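You operate a simulated robot arm through the tools that you are given. There is no shell and no other tool.

The job below is to be done with a simulated robot arm. You get a single attempt, and the scene is never put back.

## Task
Put things in order on the top of the window bench. At the end: the clear small blue dye bottle and the marked white clamp (marked "W7") on the top of the window bench have changed places; the orange probe (marked "HEAT") stands on top of the purple stopper (marked "RAIN"); the silver steel cooler (marked "Y9") from the top of the window bench stands on top of the grey trial stopper; whatever was shut is shut again. Leave all else as you found it, and nothing knocked over.

Only the result counts: the job must be done as asked and must still hold three seconds after the hand-in. Knocking over, shifting, dropping, spilling or breaking anything else fails it. A push-on lid holds only when it is set on centred and level and pressed home; a screw cap is set on level and turned clockwise until tight.

## Robot
A 7-joint arm with a two-finger gripper, fixed in place. Base frame: the origin is at the foot of the arm, x ahead of it, y to its left, z up; the work surface is at about z = 850. Units: mm, rad, N and s.
With the tool pointing down near the work surface it reaches from about 340 to 720 mm from the base axis. Its first joint turns from -1.152 to 1.152 rad. Payload 2.45 kg.
The TCP is the grasp point between the finger pads, 26 mm short of the fingertips. In the tool frame z runs along the fingers and y along their closing line. The gripper opens to 96 mm. The gripper's body begins 69 mm behind the TCP.
Orientation is told as [roll, pitch, yaw] about the base's x, y, z axes, in that order, counted from this pose: with the fingers straight down and closing along the base's y, the tool's x points along the base's -x, its y along +y and its z along -z.

## Interface
- The arm moves only by the tool step_arm. Its argument "steps" is a list of rows, each an object of numbers (a shift or turn left out is 0, a gripper value left out holds the last): "wx", "wy", "wz": the turn, a rotation vector about the tool's x, y, z in rad; "tx", "ty", "tz": the shift along the tool's x, y, z in cm; "gripper": the finger opening in cm, from 0 to 9.6. In form: [{"wx": .., "wy": .., "wz": .., "tx": .., "ty": .., "tz": .., "gripper": ..}, ...]. A call has 1 to 20 rows; each row shifts and turns the commanded pose from where the row before left it, along the tool's axes as they then stand. A row lasts 0.2 s, in which the tool goes at most 50 mm and 0.15 rad; a call with a longer step from one row to the next is refused whole, and so is a gripper value outside its range. Where a pose cannot be reached the arm comes as near as it can. A force on the tool above 40 N (or 10 N above the force at the start of the call, whichever is more), or a blocked arm, ends the call early, and 0.2 s more pass. The fingers move at their own pace and stop on an object; they squeeze with about 34 N. The grip force told is the motor's: it shows also when the fingers shut on nothing. Time passes only in rows, and 0.2 s behind the last, so rows that do not move let the fingers close. It gives the time, the measured TCP pose, the force on the tool (base axes), the opening and the grip force at its end, in the units of the frame above (readings bear some noise), with the torque about the TCP (base axes, N m) and any sound that the robot's microphone picked up.
- Cameras (640 x 400 px; columns grow to the right, rows downward): "scene" is fixed at [177.2, -411.5, 1432.2]; the picture's right is [0.67, -0.74, 0.00], its down [-0.36, -0.32, -0.88] and it looks along [0.65, 0.59, -0.48] (base axes); focal length 322 px, centre (320, 200). "wrist" rides on the gripper at [82, 3, -98] in the tool frame; the picture's right is [-0.04, 1.00, 0.00], its down [-0.73, -0.03, -0.68] and it looks along [-0.68, -0.03, 0.73] (tool axes); focal length 256 px, centre (320, 200). There is no depth. A picture from a camera that has moved, and an enlarged one, comes with that camera's place and axes in the base frame and with its lens. The place of the scene camera against the robot may be out by one fixed shift of up to 12 mm in any direction.
- camera(camera): a new picture of that camera. No time passes.
- enlarge(camera, box): a new picture of the part [left, top, right, bottom] of that camera's present view, enlarged. No time passes.
- finish_job(): hands the job in; it is judged then, once.

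Nothing tells you positions but the pictures and the camera data. Unless the task says otherwise, let go and move clear before handing in.

The tools are called after ">>>" as a command line: name --argument value ..., lists and objects as JSON in quotes. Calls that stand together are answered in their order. step_arm: Moves the arm, as the interface text tells. Its arguments: {"type":"object","properties":{"steps":{"type":"array","items":{"type":"object","properties":{"wx":{"type":"number"},"wy":{"type":"number"},"wz":{"type":"number"},"tx":{"type":"number"},"ty":{"type":"number"},"tz":{"type":"number"},"gripper":{"type":"number"}}}}},"required":["steps"]} The other tools are called the same way: camera (camera) takes a picture; enlarge (camera, box) takes an enlarged picture of a part of a camera's view; finish_job () hands the job in.

At the start:

```text
clock: 0.0
position: [485.4, 90.4, 1210.8]
tcp_rot: [-0.001, -0.001, -0.001]
wrist_force: [0.5, -0.6, 0.1]
torque: [0.01, -0.01, 0.03]
grip_width: 96.0
grasp_force: 0.0
```

scene: 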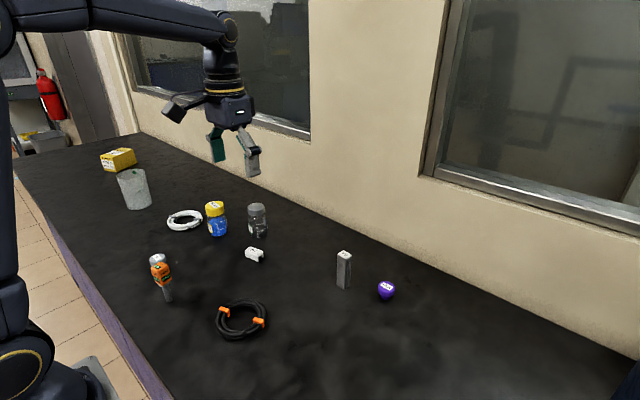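
wrist: 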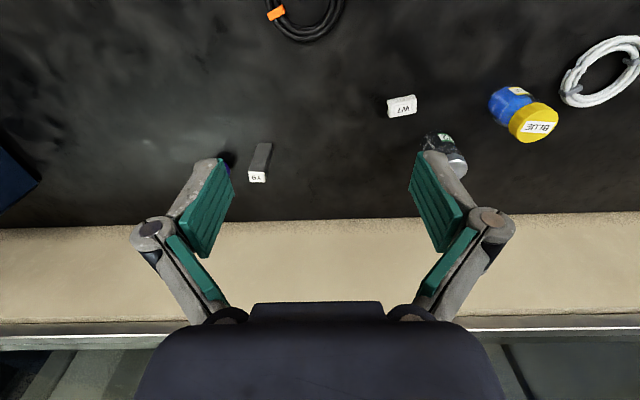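

I see a bench with a blue bottle (yellow cap), a grey-capped jar, a white W7 clamp, a silver block Y9, a purple stopper, an orange probe, cables, a yellow box and a bin/beaker. I'll look closer first.

>>> enlarge --camera "scene" --box '[80, 130, 240, 230]'

>>> enlarge --camera "scene" --box '[160, 180, 320, 280]'

>>> enlarge --camera "scene" --box '[120, 240, 280, 340]'

>>> enlarge --camera "scene" --box '[290, 230, 450, 330]'

>>> enlarge --camera "wrist" --box '[360, 60, 600, 210]'

>>> enlarge --camera "wrist" --box '[160, 100, 320, 200]'

```text
4.00 times, centred on (160, 180) of scene
camera zoom: at [177.2, -411.5, 1432.2], right [0.67, -0.74, 0.0], down [-0.36, -0.32, -0.88], along [0.65, 0.59, -0.48], focal length 1288 px, centre (960, 280)
```

zoom: 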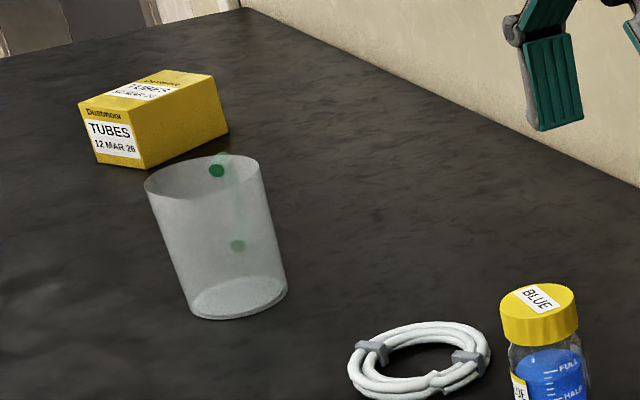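

```text
4.00 times, centred on (240, 230) of scene
camera zoom: at [177.2, -411.5, 1432.2], right [0.67, -0.74, 0.0], down [-0.36, -0.32, -0.88], along [0.65, 0.59, -0.48], focal length 1288 px, centre (640, 80)
```

zoom: 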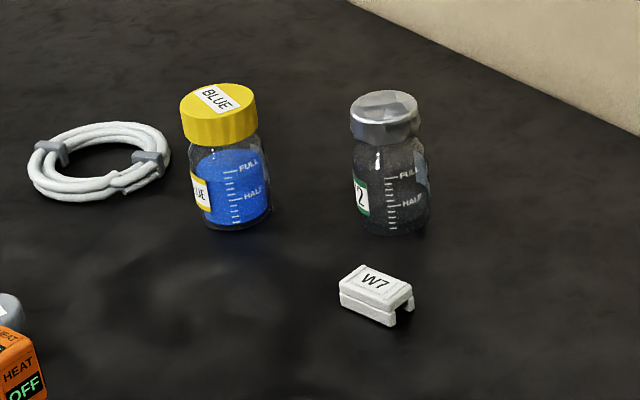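

```text
4.00 times, centred on (200, 290) of scene
camera zoom: at [177.2, -411.5, 1432.2], right [0.67, -0.74, 0.0], down [-0.36, -0.32, -0.88], along [0.65, 0.59, -0.48], focal length 1288 px, centre (800, -160)
```

zoom: 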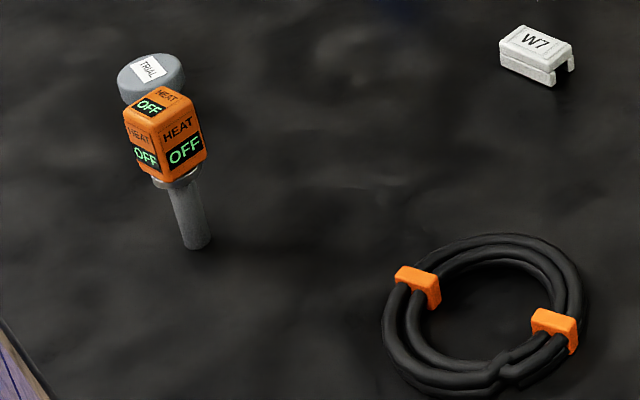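

```text
4.00 times, centred on (370, 280) of scene
camera zoom: at [177.2, -411.5, 1432.2], right [0.67, -0.74, 0.0], down [-0.36, -0.32, -0.88], along [0.65, 0.59, -0.48], focal length 1288 px, centre (120, -120)
```

zoom: 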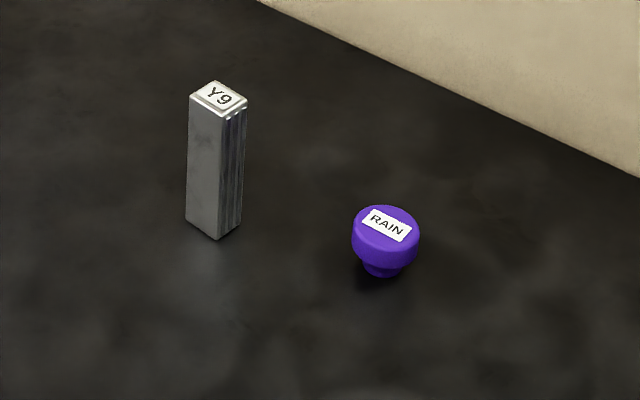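

```text
2.67 times, centred on (480, 135) of wrist
camera zoom: at [404.1, 92.1, 1308.8], right [0.04, 1.0, 0.0], down [0.73, -0.03, 0.68], along [0.68, -0.03, -0.73], focal length 683 px, centre (-107, 373)
```

zoom: 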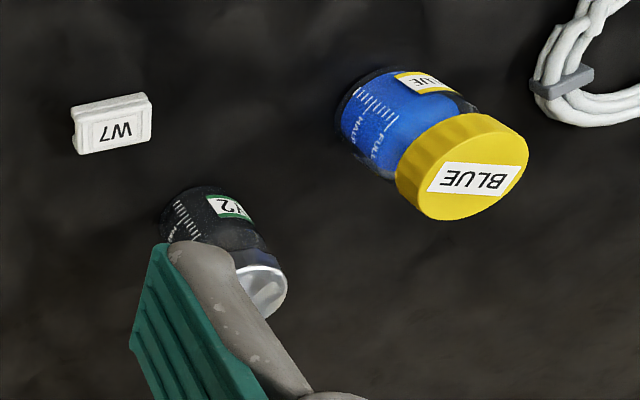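

```text
4.00 times, centred on (240, 150) of wrist
camera zoom: at [404.1, 92.1, 1308.8], right [0.04, 1.0, 0.0], down [0.73, -0.03, 0.68], along [0.68, -0.03, -0.73], focal length 1024 px, centre (640, 400)
```

zoom: 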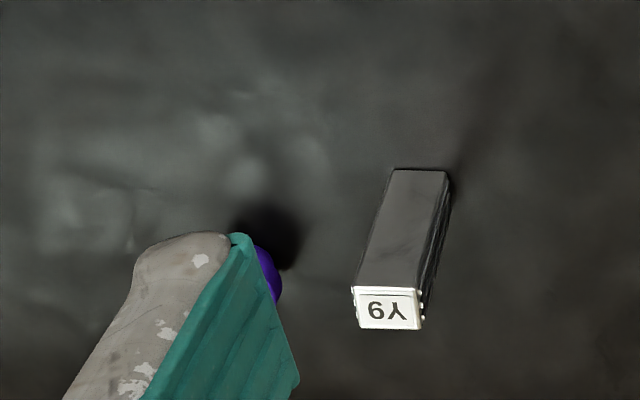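

I take W7 at about (586,207), blue bottle (581,394), dark jar (668,299), Y9 (667,-44), RAIN (702,-147), HEAT (347,234) and TRIAL stopper behind it near (390,370). I'll move the wrist camera to look at the probe and the stopper.

>>> step_arm --steps '[{"tx": 2.5, "ty": 3.5, "tz": 1}, {"tx": 2.5, "ty": 3.5, "tz": 1}, {"tx": 2.5, "ty": 3.5, "tz": 1}, {"tx": 2.5, "ty": 3.5, "tz": 1}, {}]'

>>> camera --camera "wrist"

>>> camera --camera "scene"

```text
clock: 1.2
position: [386.6, 230.4, 1168.7]
tcp_rot: [0.001, 0.0, -0.002]
wrist_force: [-1.2, 0.4, -1.0]
torque: [0.01, 0.01, 0.03]
grip_width: 96.1
grasp_force: 0.0
```

```text
taken
camera wrist: at [304.2, 233.1, 1268.1], right [0.04, 1.0, 0.0], down [0.73, -0.03, 0.68], along [0.68, -0.03, -0.73], focal length 256 px, centre (320, 200)
```

wrist: 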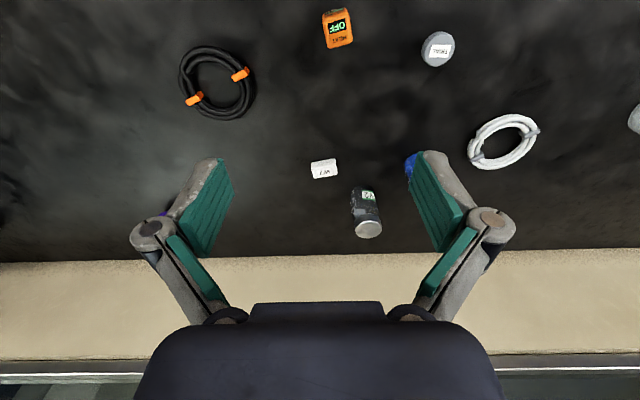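

```text
taken
```

scene: 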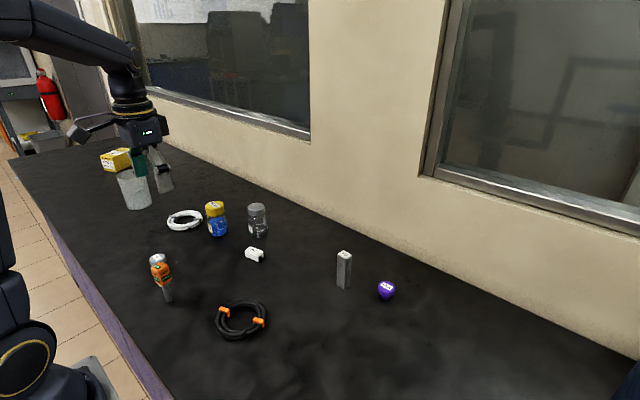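

>>> enlarge --camera "wrist" --box '[300, 0, 480, 112]'

>>> enlarge --camera "wrist" --box '[290, 140, 410, 250]'

>>> enlarge --camera "scene" --box '[136, 240, 200, 310]'

>>> enlarge --camera "scene" --box '[190, 190, 280, 270]'

```text
3.56 times, centred on (390, 56) of wrist
camera zoom: at [304.2, 233.1, 1268.1], right [0.04, 1.0, 0.0], down [0.73, -0.03, 0.68], along [0.68, -0.03, -0.73], focal length 910 px, centre (71, 712)
```

zoom: 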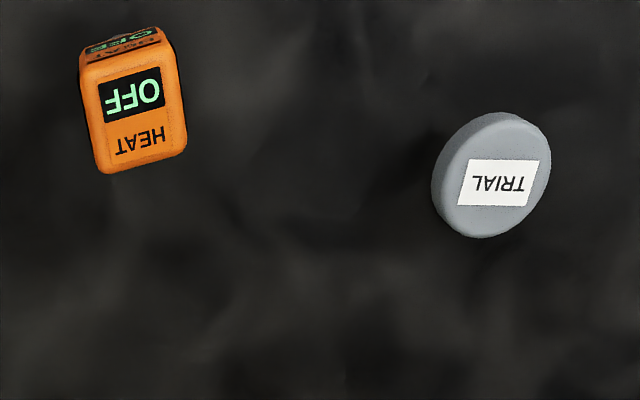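

```text
3.64 times, centred on (350, 195) of wrist
camera zoom: at [304.2, 233.1, 1268.1], right [0.04, 1.0, 0.0], down [0.73, -0.03, 0.68], along [0.68, -0.03, -0.73], focal length 931 px, centre (211, 218)
```

zoom: 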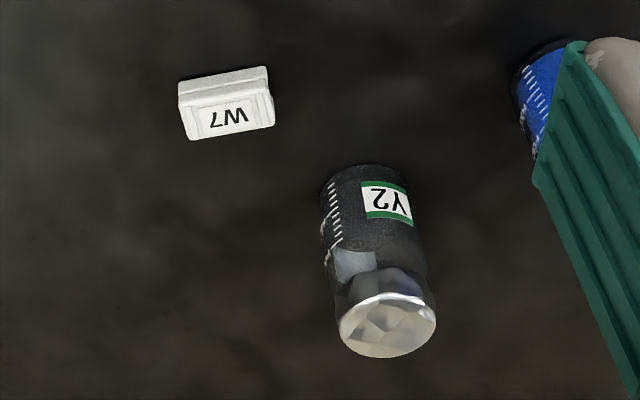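

```text
5.71 times, centred on (168, 275) of scene
camera zoom: at [177.2, -411.5, 1432.2], right [0.67, -0.74, 0.0], down [-0.36, -0.32, -0.88], along [0.65, 0.59, -0.48], focal length 1840 px, centre (1189, -229)
```

zoom: 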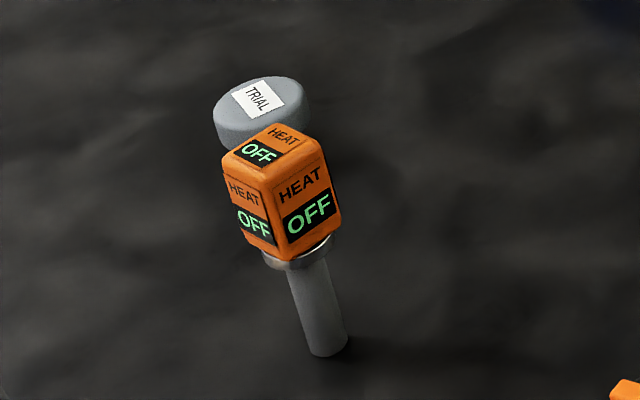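

```text
5.00 times, centred on (235, 230) of scene
camera zoom: at [177.2, -411.5, 1432.2], right [0.67, -0.74, 0.0], down [-0.36, -0.32, -0.88], along [0.65, 0.59, -0.48], focal length 1610 px, centre (745, 50)
```

zoom: 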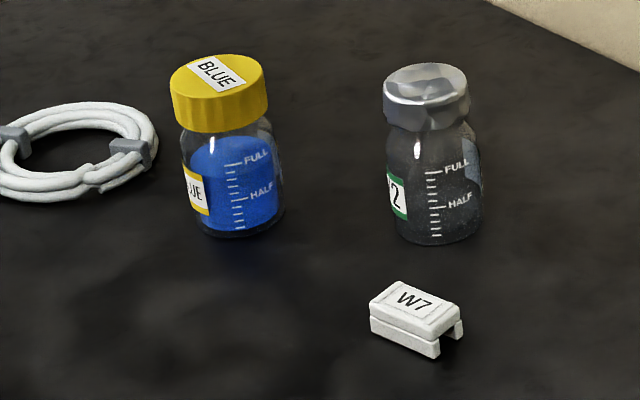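

HEAT's head is near (356,249), top z≈957, and TRIAL is further along +y. I'll hover above HEAT and look with the wrist camera.

>>> step_arm --steps '[{"tx": 1.53, "ty": 0.93, "tz": 4.4}, {"tx": 1.53, "ty": 0.93, "tz": 4.4}, {}]'

>>> camera --camera "wrist"

>>> enlarge --camera "wrist" --box '[240, 0, 400, 100]'

```text
clock: 2.0
position: [356.1, 248.2, 1081.7]
tcp_rot: [0.001, 0.0, -0.001]
wrist_force: [-0.5, 0.3, -0.3]
torque: [0.01, 0.01, 0.0]
grip_width: 96.1
grasp_force: 0.1
```

```text
taken
camera wrist: at [274.1, 251.5, 1180.2], right [0.04, 1.0, 0.0], down [0.73, -0.03, 0.68], along [0.68, -0.03, -0.73], focal length 256 px, centre (320, 200)
```

wrist: 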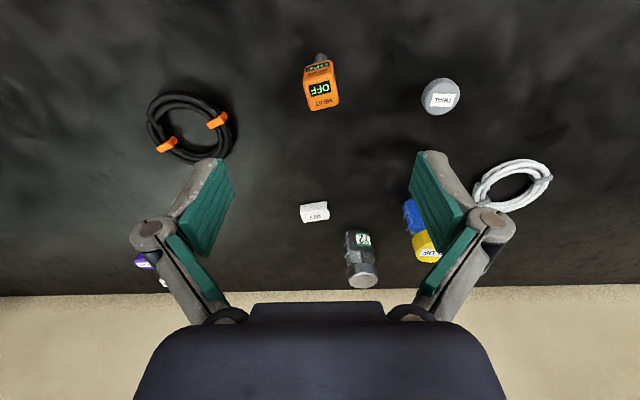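

```text
4.00 times, centred on (320, 50) of wrist
camera zoom: at [274.1, 251.5, 1180.2], right [0.04, 1.0, 0.0], down [0.73, -0.03, 0.68], along [0.68, -0.03, -0.73], focal length 1024 px, centre (320, 800)
```

zoom: 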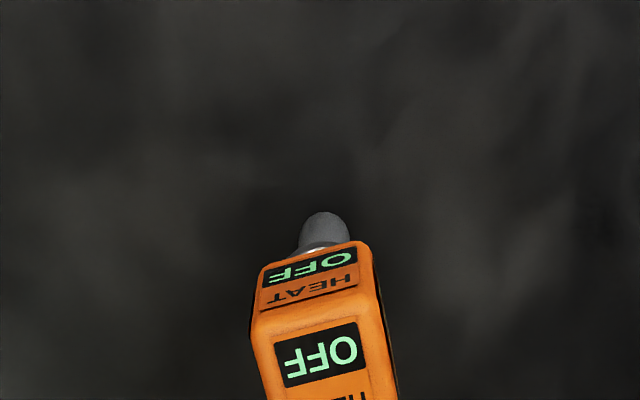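

>>> enlarge --camera "wrist" --box '[260, 40, 380, 115]'

>>> enlarge --camera "wrist" --box '[380, 60, 500, 135]'

>>> enlarge --camera "wrist" --box '[280, 180, 400, 255]'

```text
5.33 times, centred on (320, 78) of wrist
camera zoom: at [274.1, 251.5, 1180.2], right [0.04, 1.0, 0.0], down [0.73, -0.03, 0.68], along [0.68, -0.03, -0.73], focal length 1365 px, centre (320, 853)
```

zoom: 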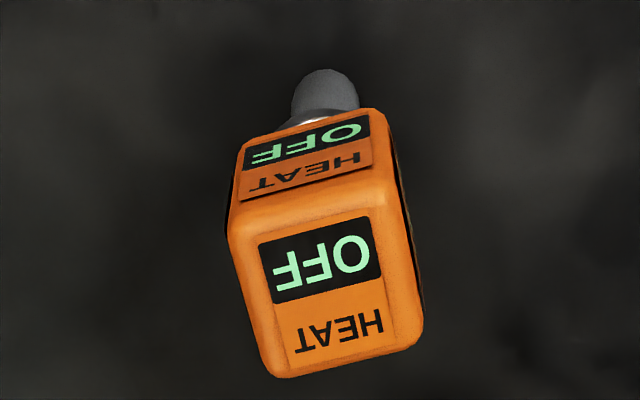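

```text
5.33 times, centred on (440, 98) of wrist
camera zoom: at [274.1, 251.5, 1180.2], right [0.04, 1.0, 0.0], down [0.73, -0.03, 0.68], along [0.68, -0.03, -0.73], focal length 1365 px, centre (-320, 747)
```

zoom: 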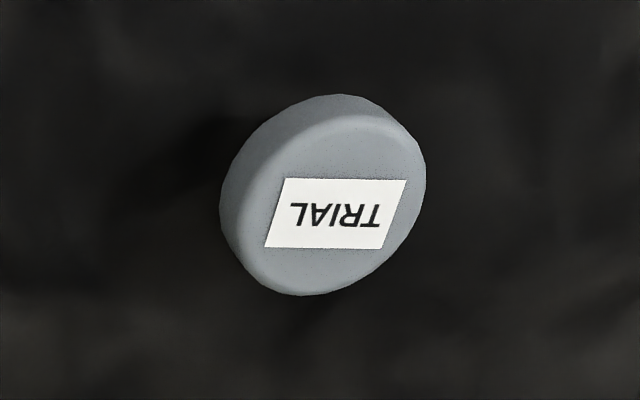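

```text
5.33 times, centred on (340, 218) of wrist
camera zoom: at [274.1, 251.5, 1180.2], right [0.04, 1.0, 0.0], down [0.73, -0.03, 0.68], along [0.68, -0.03, -0.73], focal length 1365 px, centre (213, 107)
```

zoom: 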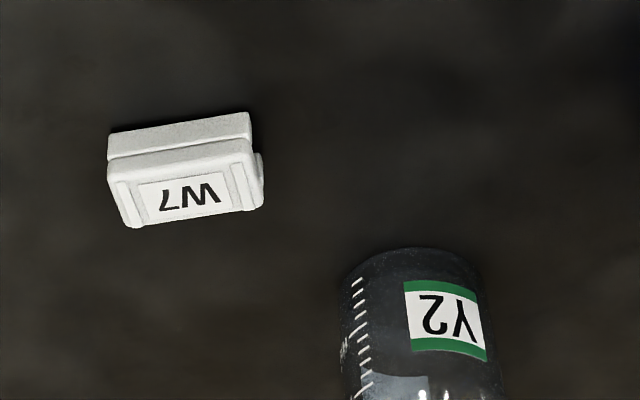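

HEAT's head is centred at (356.5,249), top at z≈957, rotated about +0.165 rad; TRIAL is near (398,390). Next I survey RAIN and Y9 from above before touching anything.

>>> step_arm --steps '[{"tx": -2.44, "ty": -3.78, "tz": -0.4}, {"tx": -2.44, "ty": -3.78, "tz": -0.4}, {"tx": -2.44, "ty": -3.78, "tz": -0.4}, {"tx": -2.44, "ty": -3.78, "tz": -0.4}, {"tx": -2.44, "ty": -3.78, "tz": -0.4}, {"tx": -2.44, "ty": -3.78, "tz": -0.4}, {"tx": -2.44, "ty": -3.78, "tz": -0.4}, {"tx": -2.44, "ty": -3.78, "tz": -0.4}, {"tx": -2.44, "ty": -3.78, "tz": -0.4}, {"tx": -2.44, "ty": -3.78, "tz": -0.4}, {}]'

>>> camera --camera "wrist"

```text
clock: 4.4
position: [600.3, -129.7, 1121.8]
tcp_rot: [0.001, 0.0, 0.0]
wrist_force: [0.3, 0.1, 0.1]
torque: [0.02, 0.0, -0.05]
grip_width: 96.1
grasp_force: 0.1
```

```text
taken
camera wrist: at [517.8, -126.9, 1220.1], right [0.04, 1.0, 0.0], down [0.73, -0.03, 0.68], along [0.68, -0.03, -0.73], focal length 256 px, centre (320, 200)
```

wrist: 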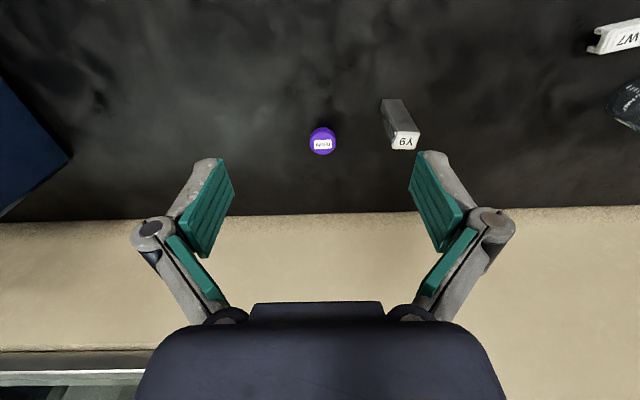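

>>> enlarge --camera "wrist" --box '[300, 80, 440, 168]'

>>> step_arm --steps '[{"tx": -2, "tz": 4}, {"tx": -2, "tz": 4}, {"tx": -1.5, "tz": 2}, {}]'

>>> camera --camera "wrist"

>>> enlarge --camera "wrist" --box '[300, 60, 440, 148]'

```text
4.55 times, centred on (370, 124) of wrist
camera zoom: at [517.8, -126.9, 1220.1], right [0.04, 1.0, 0.0], down [0.73, -0.03, 0.68], along [0.68, -0.03, -0.73], focal length 1164 px, centre (93, 546)
```

zoom: 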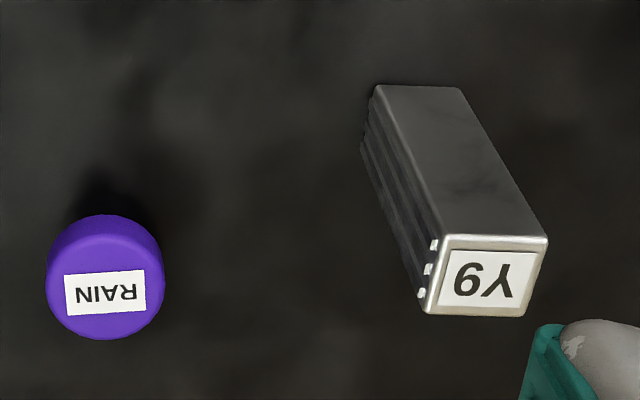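

```text
clock: 5.4
position: [656.1, -130.3, 1021.0]
tcp_rot: [0.0, -0.001, -0.003]
wrist_force: [0.0, -0.5, 0.3]
torque: [0.01, 0.03, 0.02]
grip_width: 96.3
grasp_force: 0.0
```

```text
taken
camera wrist: at [572.8, -127.8, 1120.1], right [0.04, 1.0, 0.0], down [0.73, -0.03, 0.68], along [0.68, -0.03, -0.73], focal length 256 px, centre (320, 200)
```

wrist: 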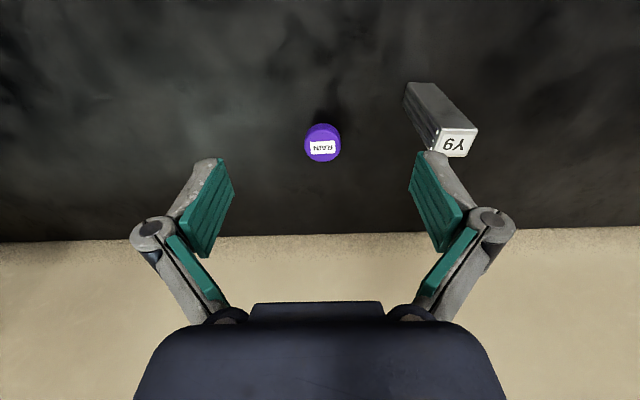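

```text
4.55 times, centred on (370, 104) of wrist
camera zoom: at [572.8, -127.8, 1120.1], right [0.04, 1.0, 0.0], down [0.73, -0.03, 0.68], along [0.68, -0.03, -0.73], focal length 1164 px, centre (93, 636)
```

zoom: 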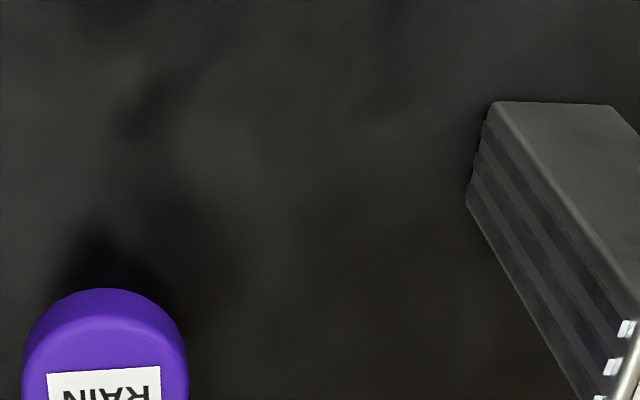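

>>> enlarge --camera "wrist" --box '[270, 100, 370, 180]'

>>> enlarge --camera "wrist" --box '[390, 70, 490, 170]'

```text
5.00 times, centred on (320, 140) of wrist
camera zoom: at [572.8, -127.8, 1120.1], right [0.04, 1.0, 0.0], down [0.73, -0.03, 0.68], along [0.68, -0.03, -0.73], focal length 1280 px, centre (320, 500)
```

zoom: 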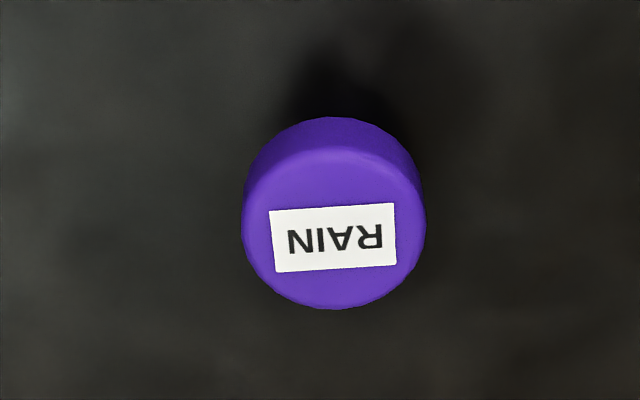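

```text
4.00 times, centred on (440, 120) of wrist
camera zoom: at [572.8, -127.8, 1120.1], right [0.04, 1.0, 0.0], down [0.73, -0.03, 0.68], along [0.68, -0.03, -0.73], focal length 1024 px, centre (-160, 520)
```

zoom: 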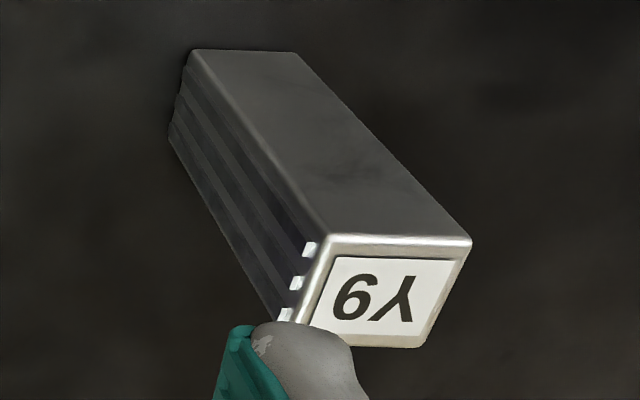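

RAIN's top centre lies near (720,-130); I need a lower-angle view to fix heights of RAIN and Y9.

>>> step_arm --steps '[{"tx": 3.87, "ty": 1.2, "tz": 2.0}, {"tx": 3.87, "ty": 1.2, "tz": 2.0}, {"tx": 3.87, "ty": 1.2, "tz": 2.0}, {}]'

>>> camera --camera "wrist"

>>> enlarge --camera "wrist" --box '[250, 140, 410, 240]'

```text
clock: 6.4
position: [536.8, -93.6, 961.3]
tcp_rot: [-0.001, 0.0, -0.001]
wrist_force: [0.6, -0.3, 0.4]
torque: [0.01, -0.02, 0.0]
grip_width: 96.0
grasp_force: 0.1
```

```text
taken
camera wrist: at [455.7, -90.4, 1059.7], right [0.04, 1.0, 0.0], down [0.73, -0.03, 0.68], along [0.68, -0.03, -0.73], focal length 256 px, centre (320, 200)
```

wrist: 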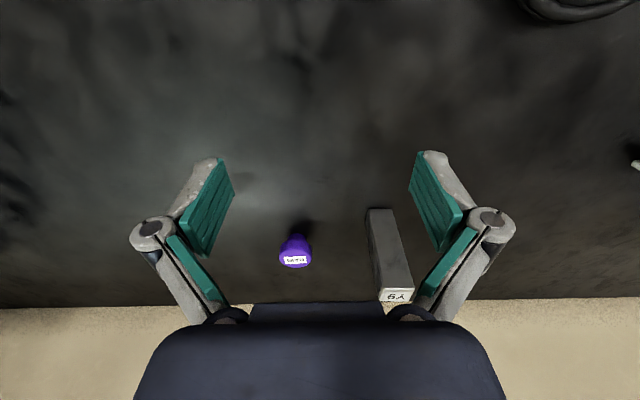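

```text
4.00 times, centred on (330, 190) of wrist
camera zoom: at [455.7, -90.4, 1059.7], right [0.04, 1.0, 0.0], down [0.73, -0.03, 0.68], along [0.68, -0.03, -0.73], focal length 1024 px, centre (280, 240)
```

zoom: 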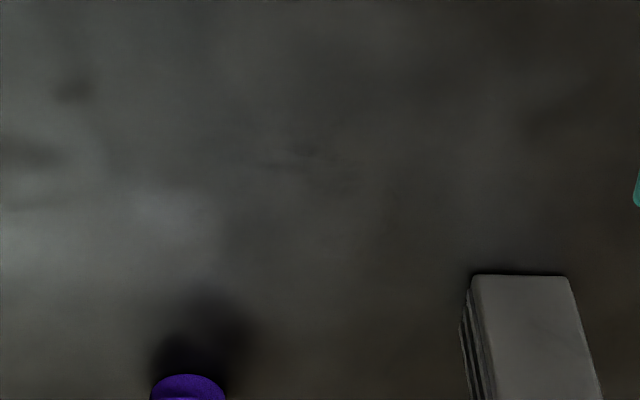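

>>> enlarge --camera "wrist" --box '[250, 215, 350, 278]'

>>> enlarge --camera "wrist" --box '[340, 200, 440, 305]'

```text
6.35 times, centred on (300, 246) of wrist
camera zoom: at [455.7, -90.4, 1059.7], right [0.04, 1.0, 0.0], down [0.73, -0.03, 0.68], along [0.68, -0.03, -0.73], focal length 1625 px, centre (447, -95)
```

zoom: 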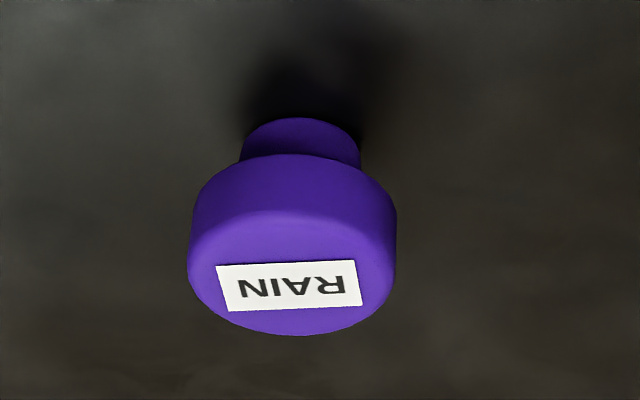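

```text
3.81 times, centred on (390, 252) of wrist
camera zoom: at [455.7, -90.4, 1059.7], right [0.04, 1.0, 0.0], down [0.73, -0.03, 0.68], along [0.68, -0.03, -0.73], focal length 975 px, centre (53, 0)
```

zoom: 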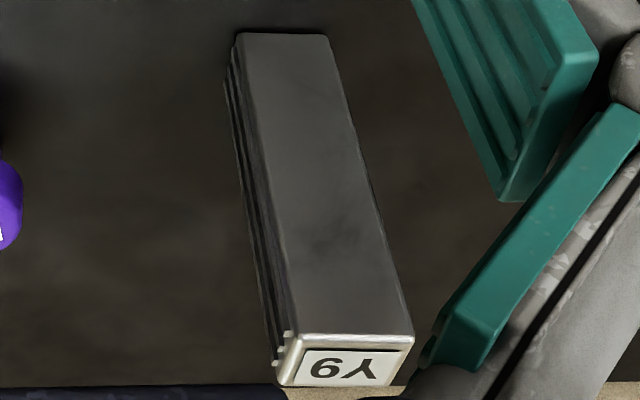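

RAIN's top is at (717.4,-132,883.5) and Y9's top at (676.6,-31,951.6). RAIN is at the edge of reach, so I test whether the empty gripper can reach the release pose above it.

>>> step_arm --steps '[{"tz": -4.5}, {"tz": -4.0, "gripper": 5}, {"tx": -4.5, "ty": -0.96}, {"tx": -4.5, "ty": -0.96}, {"tx": -4.5, "ty": -0.96}, {"tx": -4.56, "ty": -0.95}, {}, {}]'

>>> step_arm --steps '[{"tz": 2.5}, {"tz": 2.5}, {"tz": 2.5}, {}]'

>>> camera --camera "wrist"

```text
clock: 8.2
position: [703.6, -127.0, 1046.2]
tcp_rot: [-0.001, 0.001, 0.001]
wrist_force: [-0.6, -0.1, 0.0]
torque: [0.02, 0.01, -0.02]
grip_width: 49.9
grasp_force: 0.1
out of reach, approached as far as the arm can: row 6
```

```text
clock: 9.2
position: [704.0, -128.4, 970.1]
tcp_rot: [0.0, 0.001, 0.0]
wrist_force: [-0.1, -0.3, 0.3]
torque: [0.0, -0.02, -0.04]
grip_width: 50.2
grasp_force: 0.0
```

```text
taken
camera wrist: at [622.1, -125.3, 1068.8], right [0.04, 1.0, 0.0], down [0.73, -0.03, 0.68], along [0.68, -0.03, -0.73], focal length 256 px, centre (320, 200)
```

wrist: 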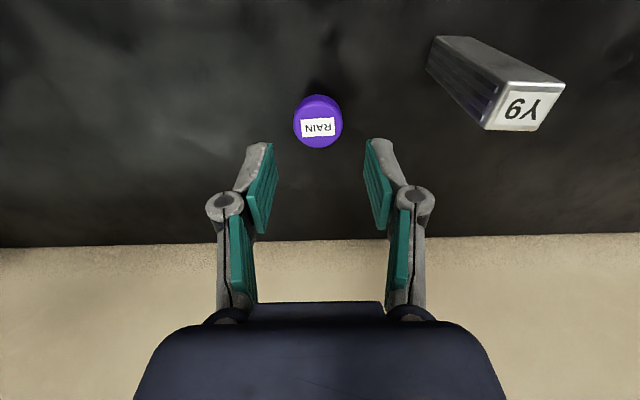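

At the outer limit now; I try whether at this lower height the last 13 mm can be reached.

>>> step_arm --steps '[{"tx": -0.7, "ty": -0.2}, {"tx": -0.64, "ty": -0.15}, {}, {}]'

```text
clock: 10.2
position: [716.5, -131.6, 969.7]
tcp_rot: [0.001, 0.002, -0.002]
wrist_force: [-1.0, -0.4, 0.3]
torque: [0.0, -0.03, -0.01]
grip_width: 50.0
grasp_force: 0.1
```

It reaches at z≈970. I check it also reaches slightly higher for the approach.

>>> step_arm --steps '[{"tz": -1.0}, {}, {}]'

>>> step_arm --steps '[{"tz": -1.0}, {}, {}]'

>>> enlarge --camera "wrist" --box '[260, 80, 380, 155]'

```text
clock: 11.0
position: [714.0, -130.2, 980.7]
tcp_rot: [0.0, 0.001, 0.0]
wrist_force: [0.2, -0.6, -0.8]
torque: [-0.03, -0.03, 0.02]
grip_width: 49.8
grasp_force: 0.0
out of reach, approached as far as the arm can: row 1
```

```text
clock: 11.8
position: [712.8, -129.7, 991.0]
tcp_rot: [-0.001, 0.0, 0.001]
wrist_force: [0.1, 0.3, 0.5]
torque: [-0.02, 0.0, 0.05]
grip_width: 50.0
grasp_force: 0.0
```

```text
5.33 times, centred on (320, 118) of wrist
camera zoom: at [631.5, -128.1, 1088.4], right [0.04, 1.0, 0.0], down [0.73, -0.03, 0.68], along [0.68, -0.03, -0.73], focal length 1365 px, centre (320, 640)
```

zoom: 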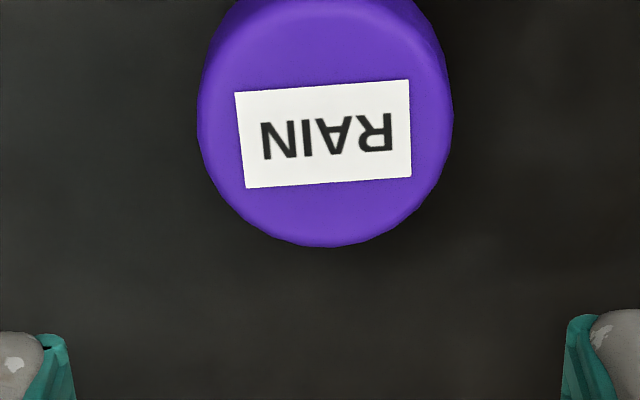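

RAIN position is confirmed at (717,-131.5), and reach is enough at z≤970. Now I go back to HEAT, yawing to match its head.

>>> step_arm --steps '[{"tz": -4.5, "tx": 1}, {"tz": -4.5, "tx": 1, "gripper": 6.2}, {"tx": 3.0, "ty": 3.44}, {"tx": 3.0, "ty": 3.44}, {"tx": 3.0, "ty": 3.44}, {"tx": 3.0, "ty": 3.44}, {"tx": 3.0, "ty": 3.44}, {"tx": 3.0, "ty": 3.44}, {"tx": 3.0, "ty": 3.44}, {"tx": 3.0, "ty": 3.44}, {"tx": 3.0, "ty": 3.44}, {"tx": 3.0, "ty": 3.44}, {"tx": 3.63, "ty": 3.47}, {"wz": -0.08}, {"wz": -0.085}, {}]'

>>> camera --camera "wrist"

```text
refused: row 13 steps farther than a row can; nothing moved
```

```text
taken
camera wrist: at [631.5, -128.1, 1088.4], right [0.04, 1.0, 0.0], down [0.73, -0.03, 0.68], along [0.68, -0.03, -0.73], focal length 256 px, centre (320, 200)
```

wrist: 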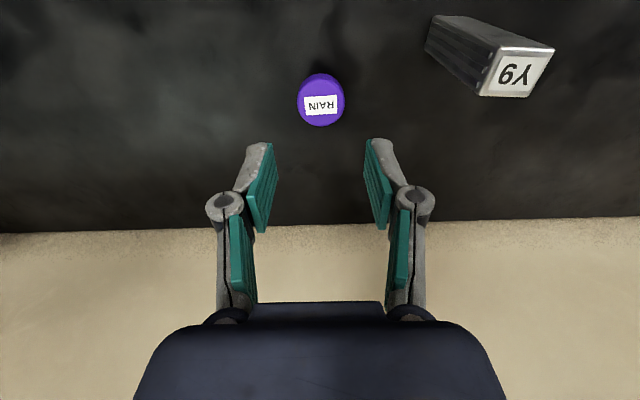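

The last row was a hair too long; I'll spread the move more evenly.

>>> step_arm --steps '[{"tz": -4.5, "tx": 1}, {"tz": -4.5, "tx": 1, "gripper": 6.2}, {"tx": 2.8, "ty": 3.16}, {"tx": 2.8, "ty": 3.16}, {"tx": 2.8, "ty": 3.16}, {"tx": 2.8, "ty": 3.16}, {"tx": 2.8, "ty": 3.16}, {"tx": 2.8, "ty": 3.16}, {"tx": 2.8, "ty": 3.16}, {"tx": 2.8, "ty": 3.16}, {"tx": 2.8, "ty": 3.16}, {"tx": 2.8, "ty": 3.16}, {"tx": 2.8, "ty": 3.16}, {"tx": 2.83, "ty": 3.11}, {"wz": -0.08}, {"wz": -0.085}, {}]'

>>> camera --camera "wrist"

>>> enlarge --camera "wrist" --box '[260, 40, 380, 115]'

```text
clock: 15.4
position: [357.7, 248.9, 1078.5]
tcp_rot: [-0.002, -0.001, 0.166]
wrist_force: [-0.2, 0.5, 0.1]
torque: [-0.03, 0.0, 0.01]
grip_width: 62.2
grasp_force: 0.1
```

```text
taken
camera wrist: at [276.5, 237.4, 1177.8], right [-0.13, 0.99, 0.0], down [0.73, 0.09, 0.68], along [0.67, 0.08, -0.73], focal length 256 px, centre (320, 200)
```

wrist: 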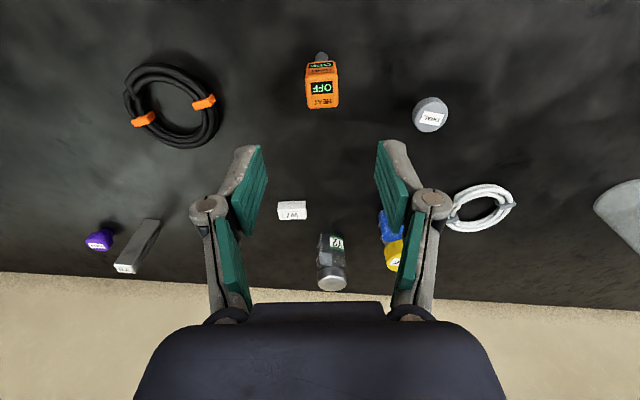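

```text
5.33 times, centred on (320, 78) of wrist
camera zoom: at [276.5, 237.4, 1177.8], right [-0.13, 0.99, 0.0], down [0.73, 0.09, 0.68], along [0.67, 0.08, -0.73], focal length 1365 px, centre (320, 853)
```

zoom: 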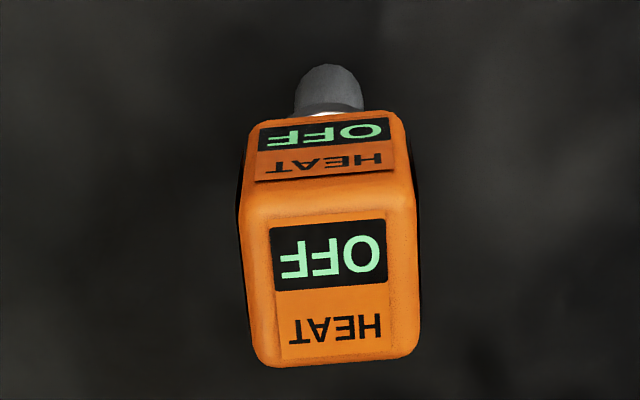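

The head is lined up, off by about 2 mm in tool y. I correct this, descend to z=930 and look before closing.

>>> step_arm --steps '[{"ty": 0.17, "wz": -0.02}, {"tz": 3.7}, {"tz": 3.7}, {"tz": 3.7}, {"tz": 3.7}, {}]'

>>> camera --camera "wrist"

>>> enlarge --camera "scene" --box '[100, 200, 240, 310]'

```text
clock: 16.8
position: [357.4, 250.2, 931.6]
tcp_rot: [-0.003, -0.001, 0.184]
wrist_force: [0.3, -0.4, -0.4]
torque: [0.01, 0.05, 0.01]
grip_width: 61.8
grasp_force: 0.0
```

```text
taken
camera wrist: at [275.9, 237.8, 1030.1], right [-0.14, 0.99, 0.0], down [0.73, 0.11, 0.68], along [0.67, 0.1, -0.73], focal length 256 px, centre (320, 200)
```

wrist: 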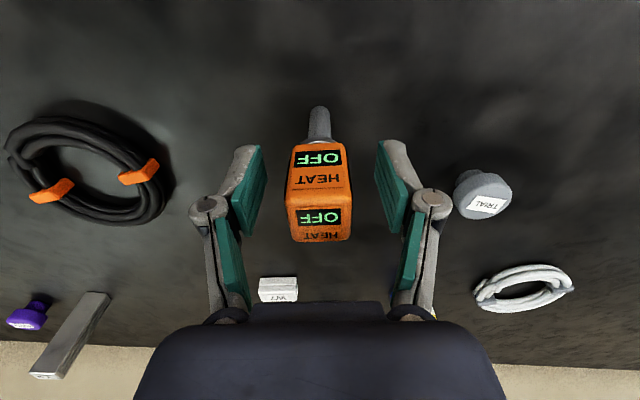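

```text
3.64 times, centred on (170, 255) of scene
camera zoom: at [177.2, -411.5, 1432.2], right [0.67, -0.74, 0.0], down [-0.36, -0.32, -0.88], along [0.65, 0.59, -0.48], focal length 1171 px, centre (866, 0)
```

zoom: 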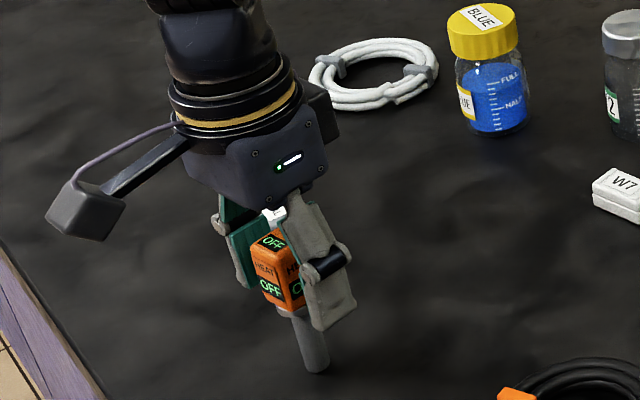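

Head sits between the pads. Closing.

>>> step_arm --steps '[{"gripper": 3.5}, {}, {"gripper": 0}, {}, {}, {}, {}]'

>>> camera --camera "wrist"

```text
clock: 18.4
position: [356.9, 250.0, 933.0]
tcp_rot: [0.001, 0.0, 0.186]
wrist_force: [-0.2, 0.6, 0.7]
torque: [0.03, 0.0, 0.0]
grip_width: 26.6
grasp_force: 33.1
```

```text
taken
camera wrist: at [276.0, 237.9, 1030.6], right [-0.14, 0.99, 0.0], down [0.73, 0.11, 0.68], along [0.67, 0.1, -0.73], focal length 256 px, centre (320, 200)
```

wrist: 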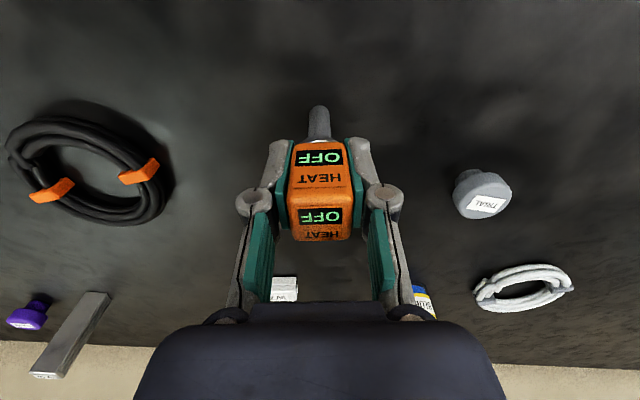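

Gripped at 26.6 mm. Lift, square the yaw, and carry to just short of RAIN.

>>> step_arm --steps '[{"tz": -1.0}, {"tz": -3}, {"tz": -4.5}, {"tz": -4.3, "wz": 0.09}, {"wz": 0.095}, {}]'

>>> camera --camera "wrist"

>>> enlarge --camera "scene" --box '[100, 150, 260, 310]'

```text
clock: 19.8
position: [356.9, 249.6, 1060.1]
tcp_rot: [0.0, -0.001, -0.001]
wrist_force: [-0.3, -0.6, -0.6]
torque: [-0.02, 0.01, -0.01]
grip_width: 26.5
grasp_force: 33.5
```

```text
taken
camera wrist: at [275.7, 252.4, 1158.3], right [0.04, 1.0, 0.0], down [0.73, -0.03, 0.68], along [0.68, -0.03, -0.73], focal length 256 px, centre (320, 200)
```

wrist: 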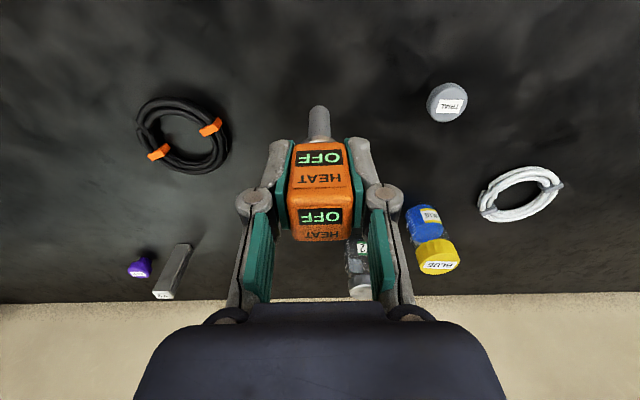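

```text
2.50 times, centred on (180, 230) of scene
camera zoom: at [177.2, -411.5, 1432.2], right [0.67, -0.74, 0.0], down [-0.36, -0.32, -0.88], along [0.65, 0.59, -0.48], focal length 805 px, centre (670, 125)
```

zoom: 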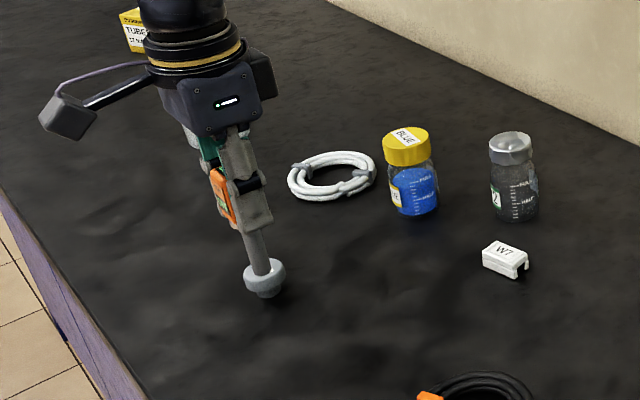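

>>> step_arm --steps '[{"tx": -2.755, "ty": -3.47}, {"tx": -2.755, "ty": -3.47}, {"tx": -2.755, "ty": -3.47}, {"tx": -2.755, "ty": -3.47}, {"tx": -2.755, "ty": -3.47}, {"tx": -2.755, "ty": -3.47}, {"tx": -2.755, "ty": -3.47}, {"tx": -2.755, "ty": -3.47}, {"tx": -2.755, "ty": -3.47}, {"tx": -2.755, "ty": -3.47}, {"tx": -2.755, "ty": -3.47}, {}, {"tz": 3}, {"tz": 3}, {"tz": 2.5}, {}]'

>>> camera --camera "wrist"

>>> enlarge --camera "scene" --box '[300, 200, 440, 310]'

```text
clock: 23.2
position: [660.1, -132.3, 974.9]
tcp_rot: [0.0, 0.0, -0.001]
wrist_force: [1.1, -0.3, -1.1]
torque: [0.01, 0.02, -0.03]
grip_width: 26.8
grasp_force: 34.6
```

```text
taken
camera wrist: at [577.3, -129.7, 1072.5], right [0.04, 1.0, 0.0], down [0.73, -0.03, 0.68], along [0.68, -0.03, -0.73], focal length 256 px, centre (320, 200)
```

wrist: 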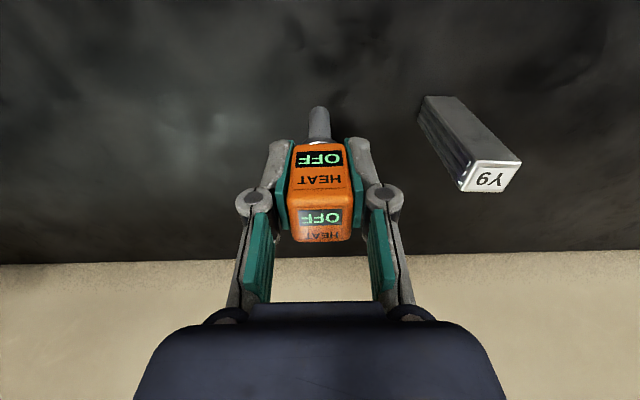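

```text
3.64 times, centred on (370, 255) of scene
camera zoom: at [177.2, -411.5, 1432.2], right [0.67, -0.74, 0.0], down [-0.36, -0.32, -0.88], along [0.65, 0.59, -0.48], focal length 1171 px, centre (138, 0)
```

zoom: 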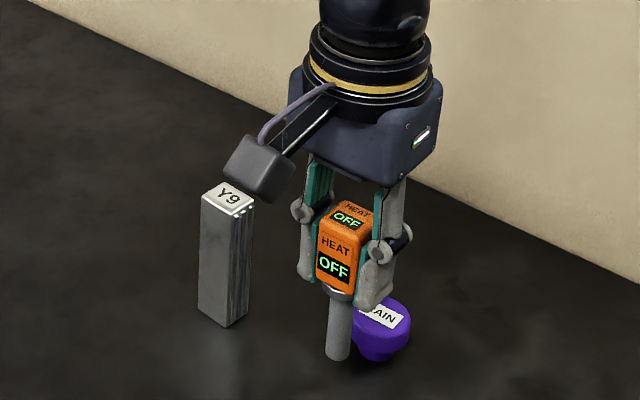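

Stem bottom is ≈6–10 mm above RAIN's top. I slide in horizontally in small steps.

>>> step_arm --steps '[{"tz": 0.4}, {"tx": -1.5}, {"tx": -1.5}, {"tx": -1.5}, {"tx": -1.2, "ty": 0.05}, {}, {}]'

>>> enlarge --camera "scene" --box '[330, 230, 440, 310]'

>>> enlarge --camera "wrist" --box '[270, 70, 370, 150]'

```text
clock: 24.8
position: [714.8, -132.8, 970.9]
tcp_rot: [0.0, -0.001, 0.001]
wrist_force: [-0.2, 0.2, -2.0]
torque: [0.02, 0.0, 0.0]
grip_width: 26.7
grasp_force: 34.4
```

```text
5.00 times, centred on (385, 270) of scene
camera zoom: at [177.2, -411.5, 1432.2], right [0.67, -0.74, 0.0], down [-0.36, -0.32, -0.88], along [0.65, 0.59, -0.48], focal length 1610 px, centre (-5, -150)
```

zoom: 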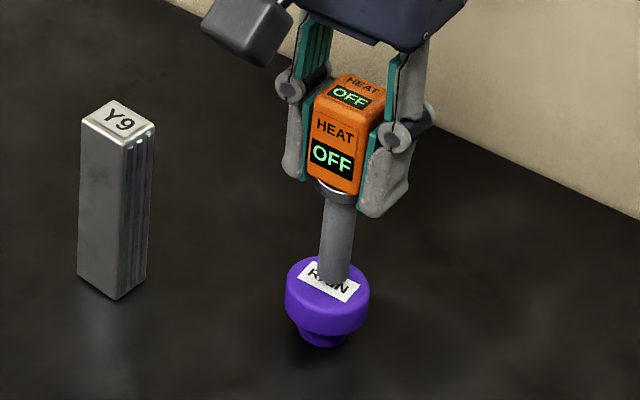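

```text
5.00 times, centred on (320, 110) of wrist
camera zoom: at [633.7, -129.0, 1069.0], right [0.04, 1.0, 0.0], down [0.73, -0.03, 0.68], along [0.68, -0.03, -0.73], focal length 1280 px, centre (320, 650)
```

zoom: 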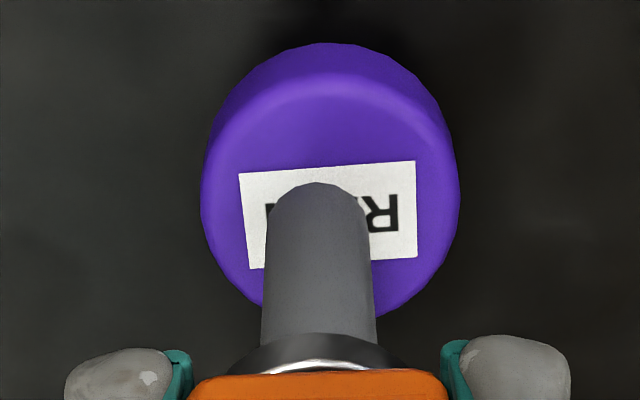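

The stem is about 2.5 mm short of the stopper's centre in x and 1.5 mm in y. I correct this while lowering slightly.

>>> step_arm --steps '[{"tz": 0.2}, {"tx": -0.2, "ty": 0.12}, {}, {}]'

>>> enlarge --camera "wrist" --box '[270, 70, 370, 150]'

>>> enlarge --camera "scene" --box '[355, 250, 415, 310]'

```text
clock: 25.8
position: [715.0, -129.6, 968.5]
tcp_rot: [0.001, 0.0, 0.0]
wrist_force: [-0.3, -0.1, -0.4]
torque: [0.0, -0.03, -0.02]
grip_width: 26.8
grasp_force: 33.6
```

```text
5.00 times, centred on (320, 110) of wrist
camera zoom: at [634.4, -127.2, 1067.0], right [0.04, 1.0, 0.0], down [0.73, -0.03, 0.68], along [0.68, -0.03, -0.73], focal length 1280 px, centre (320, 650)
```

zoom: 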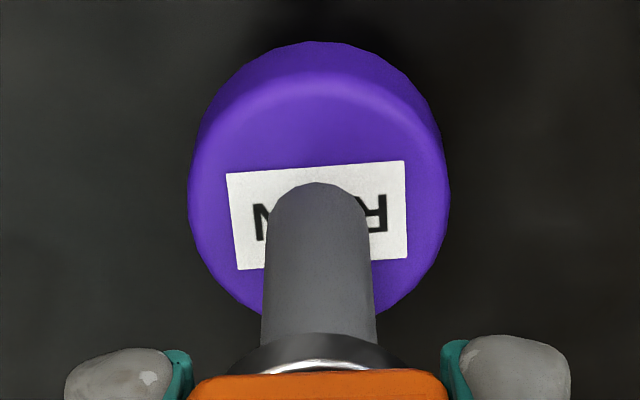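

```text
6.67 times, centred on (385, 280) of scene
camera zoom: at [177.2, -411.5, 1432.2], right [0.67, -0.74, 0.0], down [-0.36, -0.32, -0.88], along [0.65, 0.59, -0.48], focal length 2147 px, centre (-113, -333)
```

zoom: 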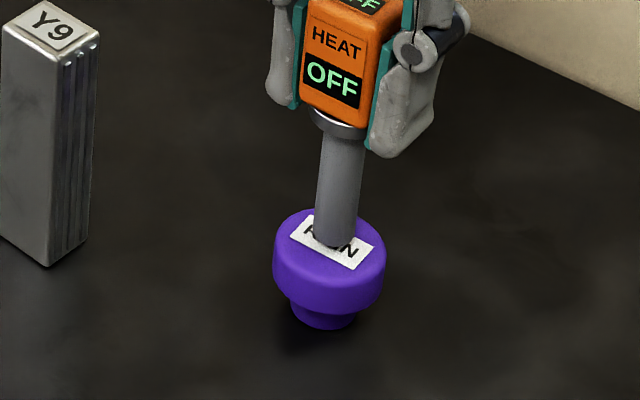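

Now well centred in y and ~2 mm short in x. Lower 2 mm and push 2 mm outward, then check.

>>> step_arm --steps '[{"tz": 0.15}, {"tx": -0.2}, {}, {}]'

>>> enlarge --camera "wrist" --box '[270, 70, 370, 150]'

>>> enlarge --camera "scene" --box '[355, 250, 415, 310]'

```text
clock: 26.8
position: [717.2, -129.1, 967.1]
tcp_rot: [0.0, 0.001, 0.0]
wrist_force: [-0.2, 0.7, -0.7]
torque: [0.04, 0.03, 0.0]
grip_width: 26.7
grasp_force: 34.1
out of reach, approached as far as the arm can: row 2
```

```text
5.00 times, centred on (320, 110) of wrist
camera zoom: at [634.6, -127.0, 1065.5], right [0.04, 1.0, 0.0], down [0.73, -0.03, 0.68], along [0.68, -0.03, -0.73], focal length 1280 px, centre (320, 650)
```

zoom: 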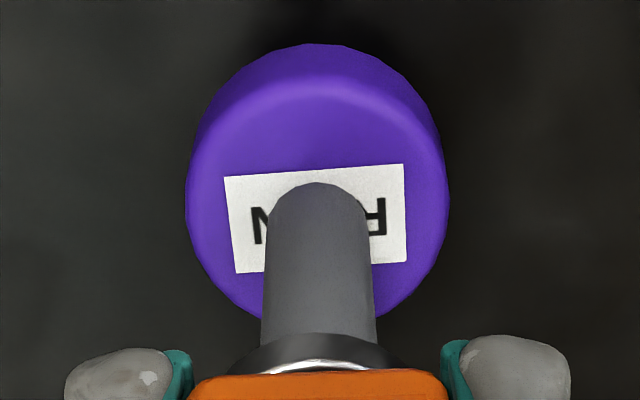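

```text
6.67 times, centred on (385, 280) of scene
camera zoom: at [177.2, -411.5, 1432.2], right [0.67, -0.74, 0.0], down [-0.36, -0.32, -0.88], along [0.65, 0.59, -0.48], focal length 2147 px, centre (-113, -333)
```

zoom: 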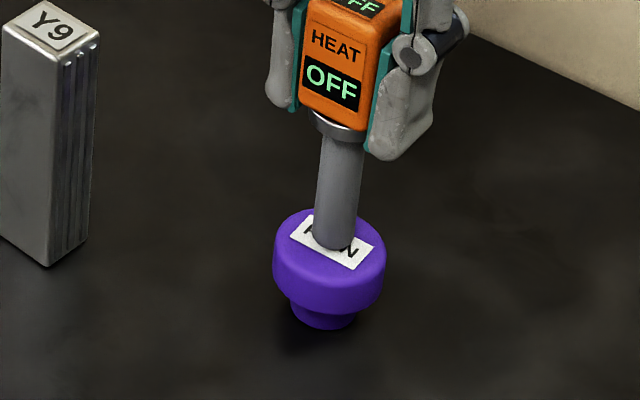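

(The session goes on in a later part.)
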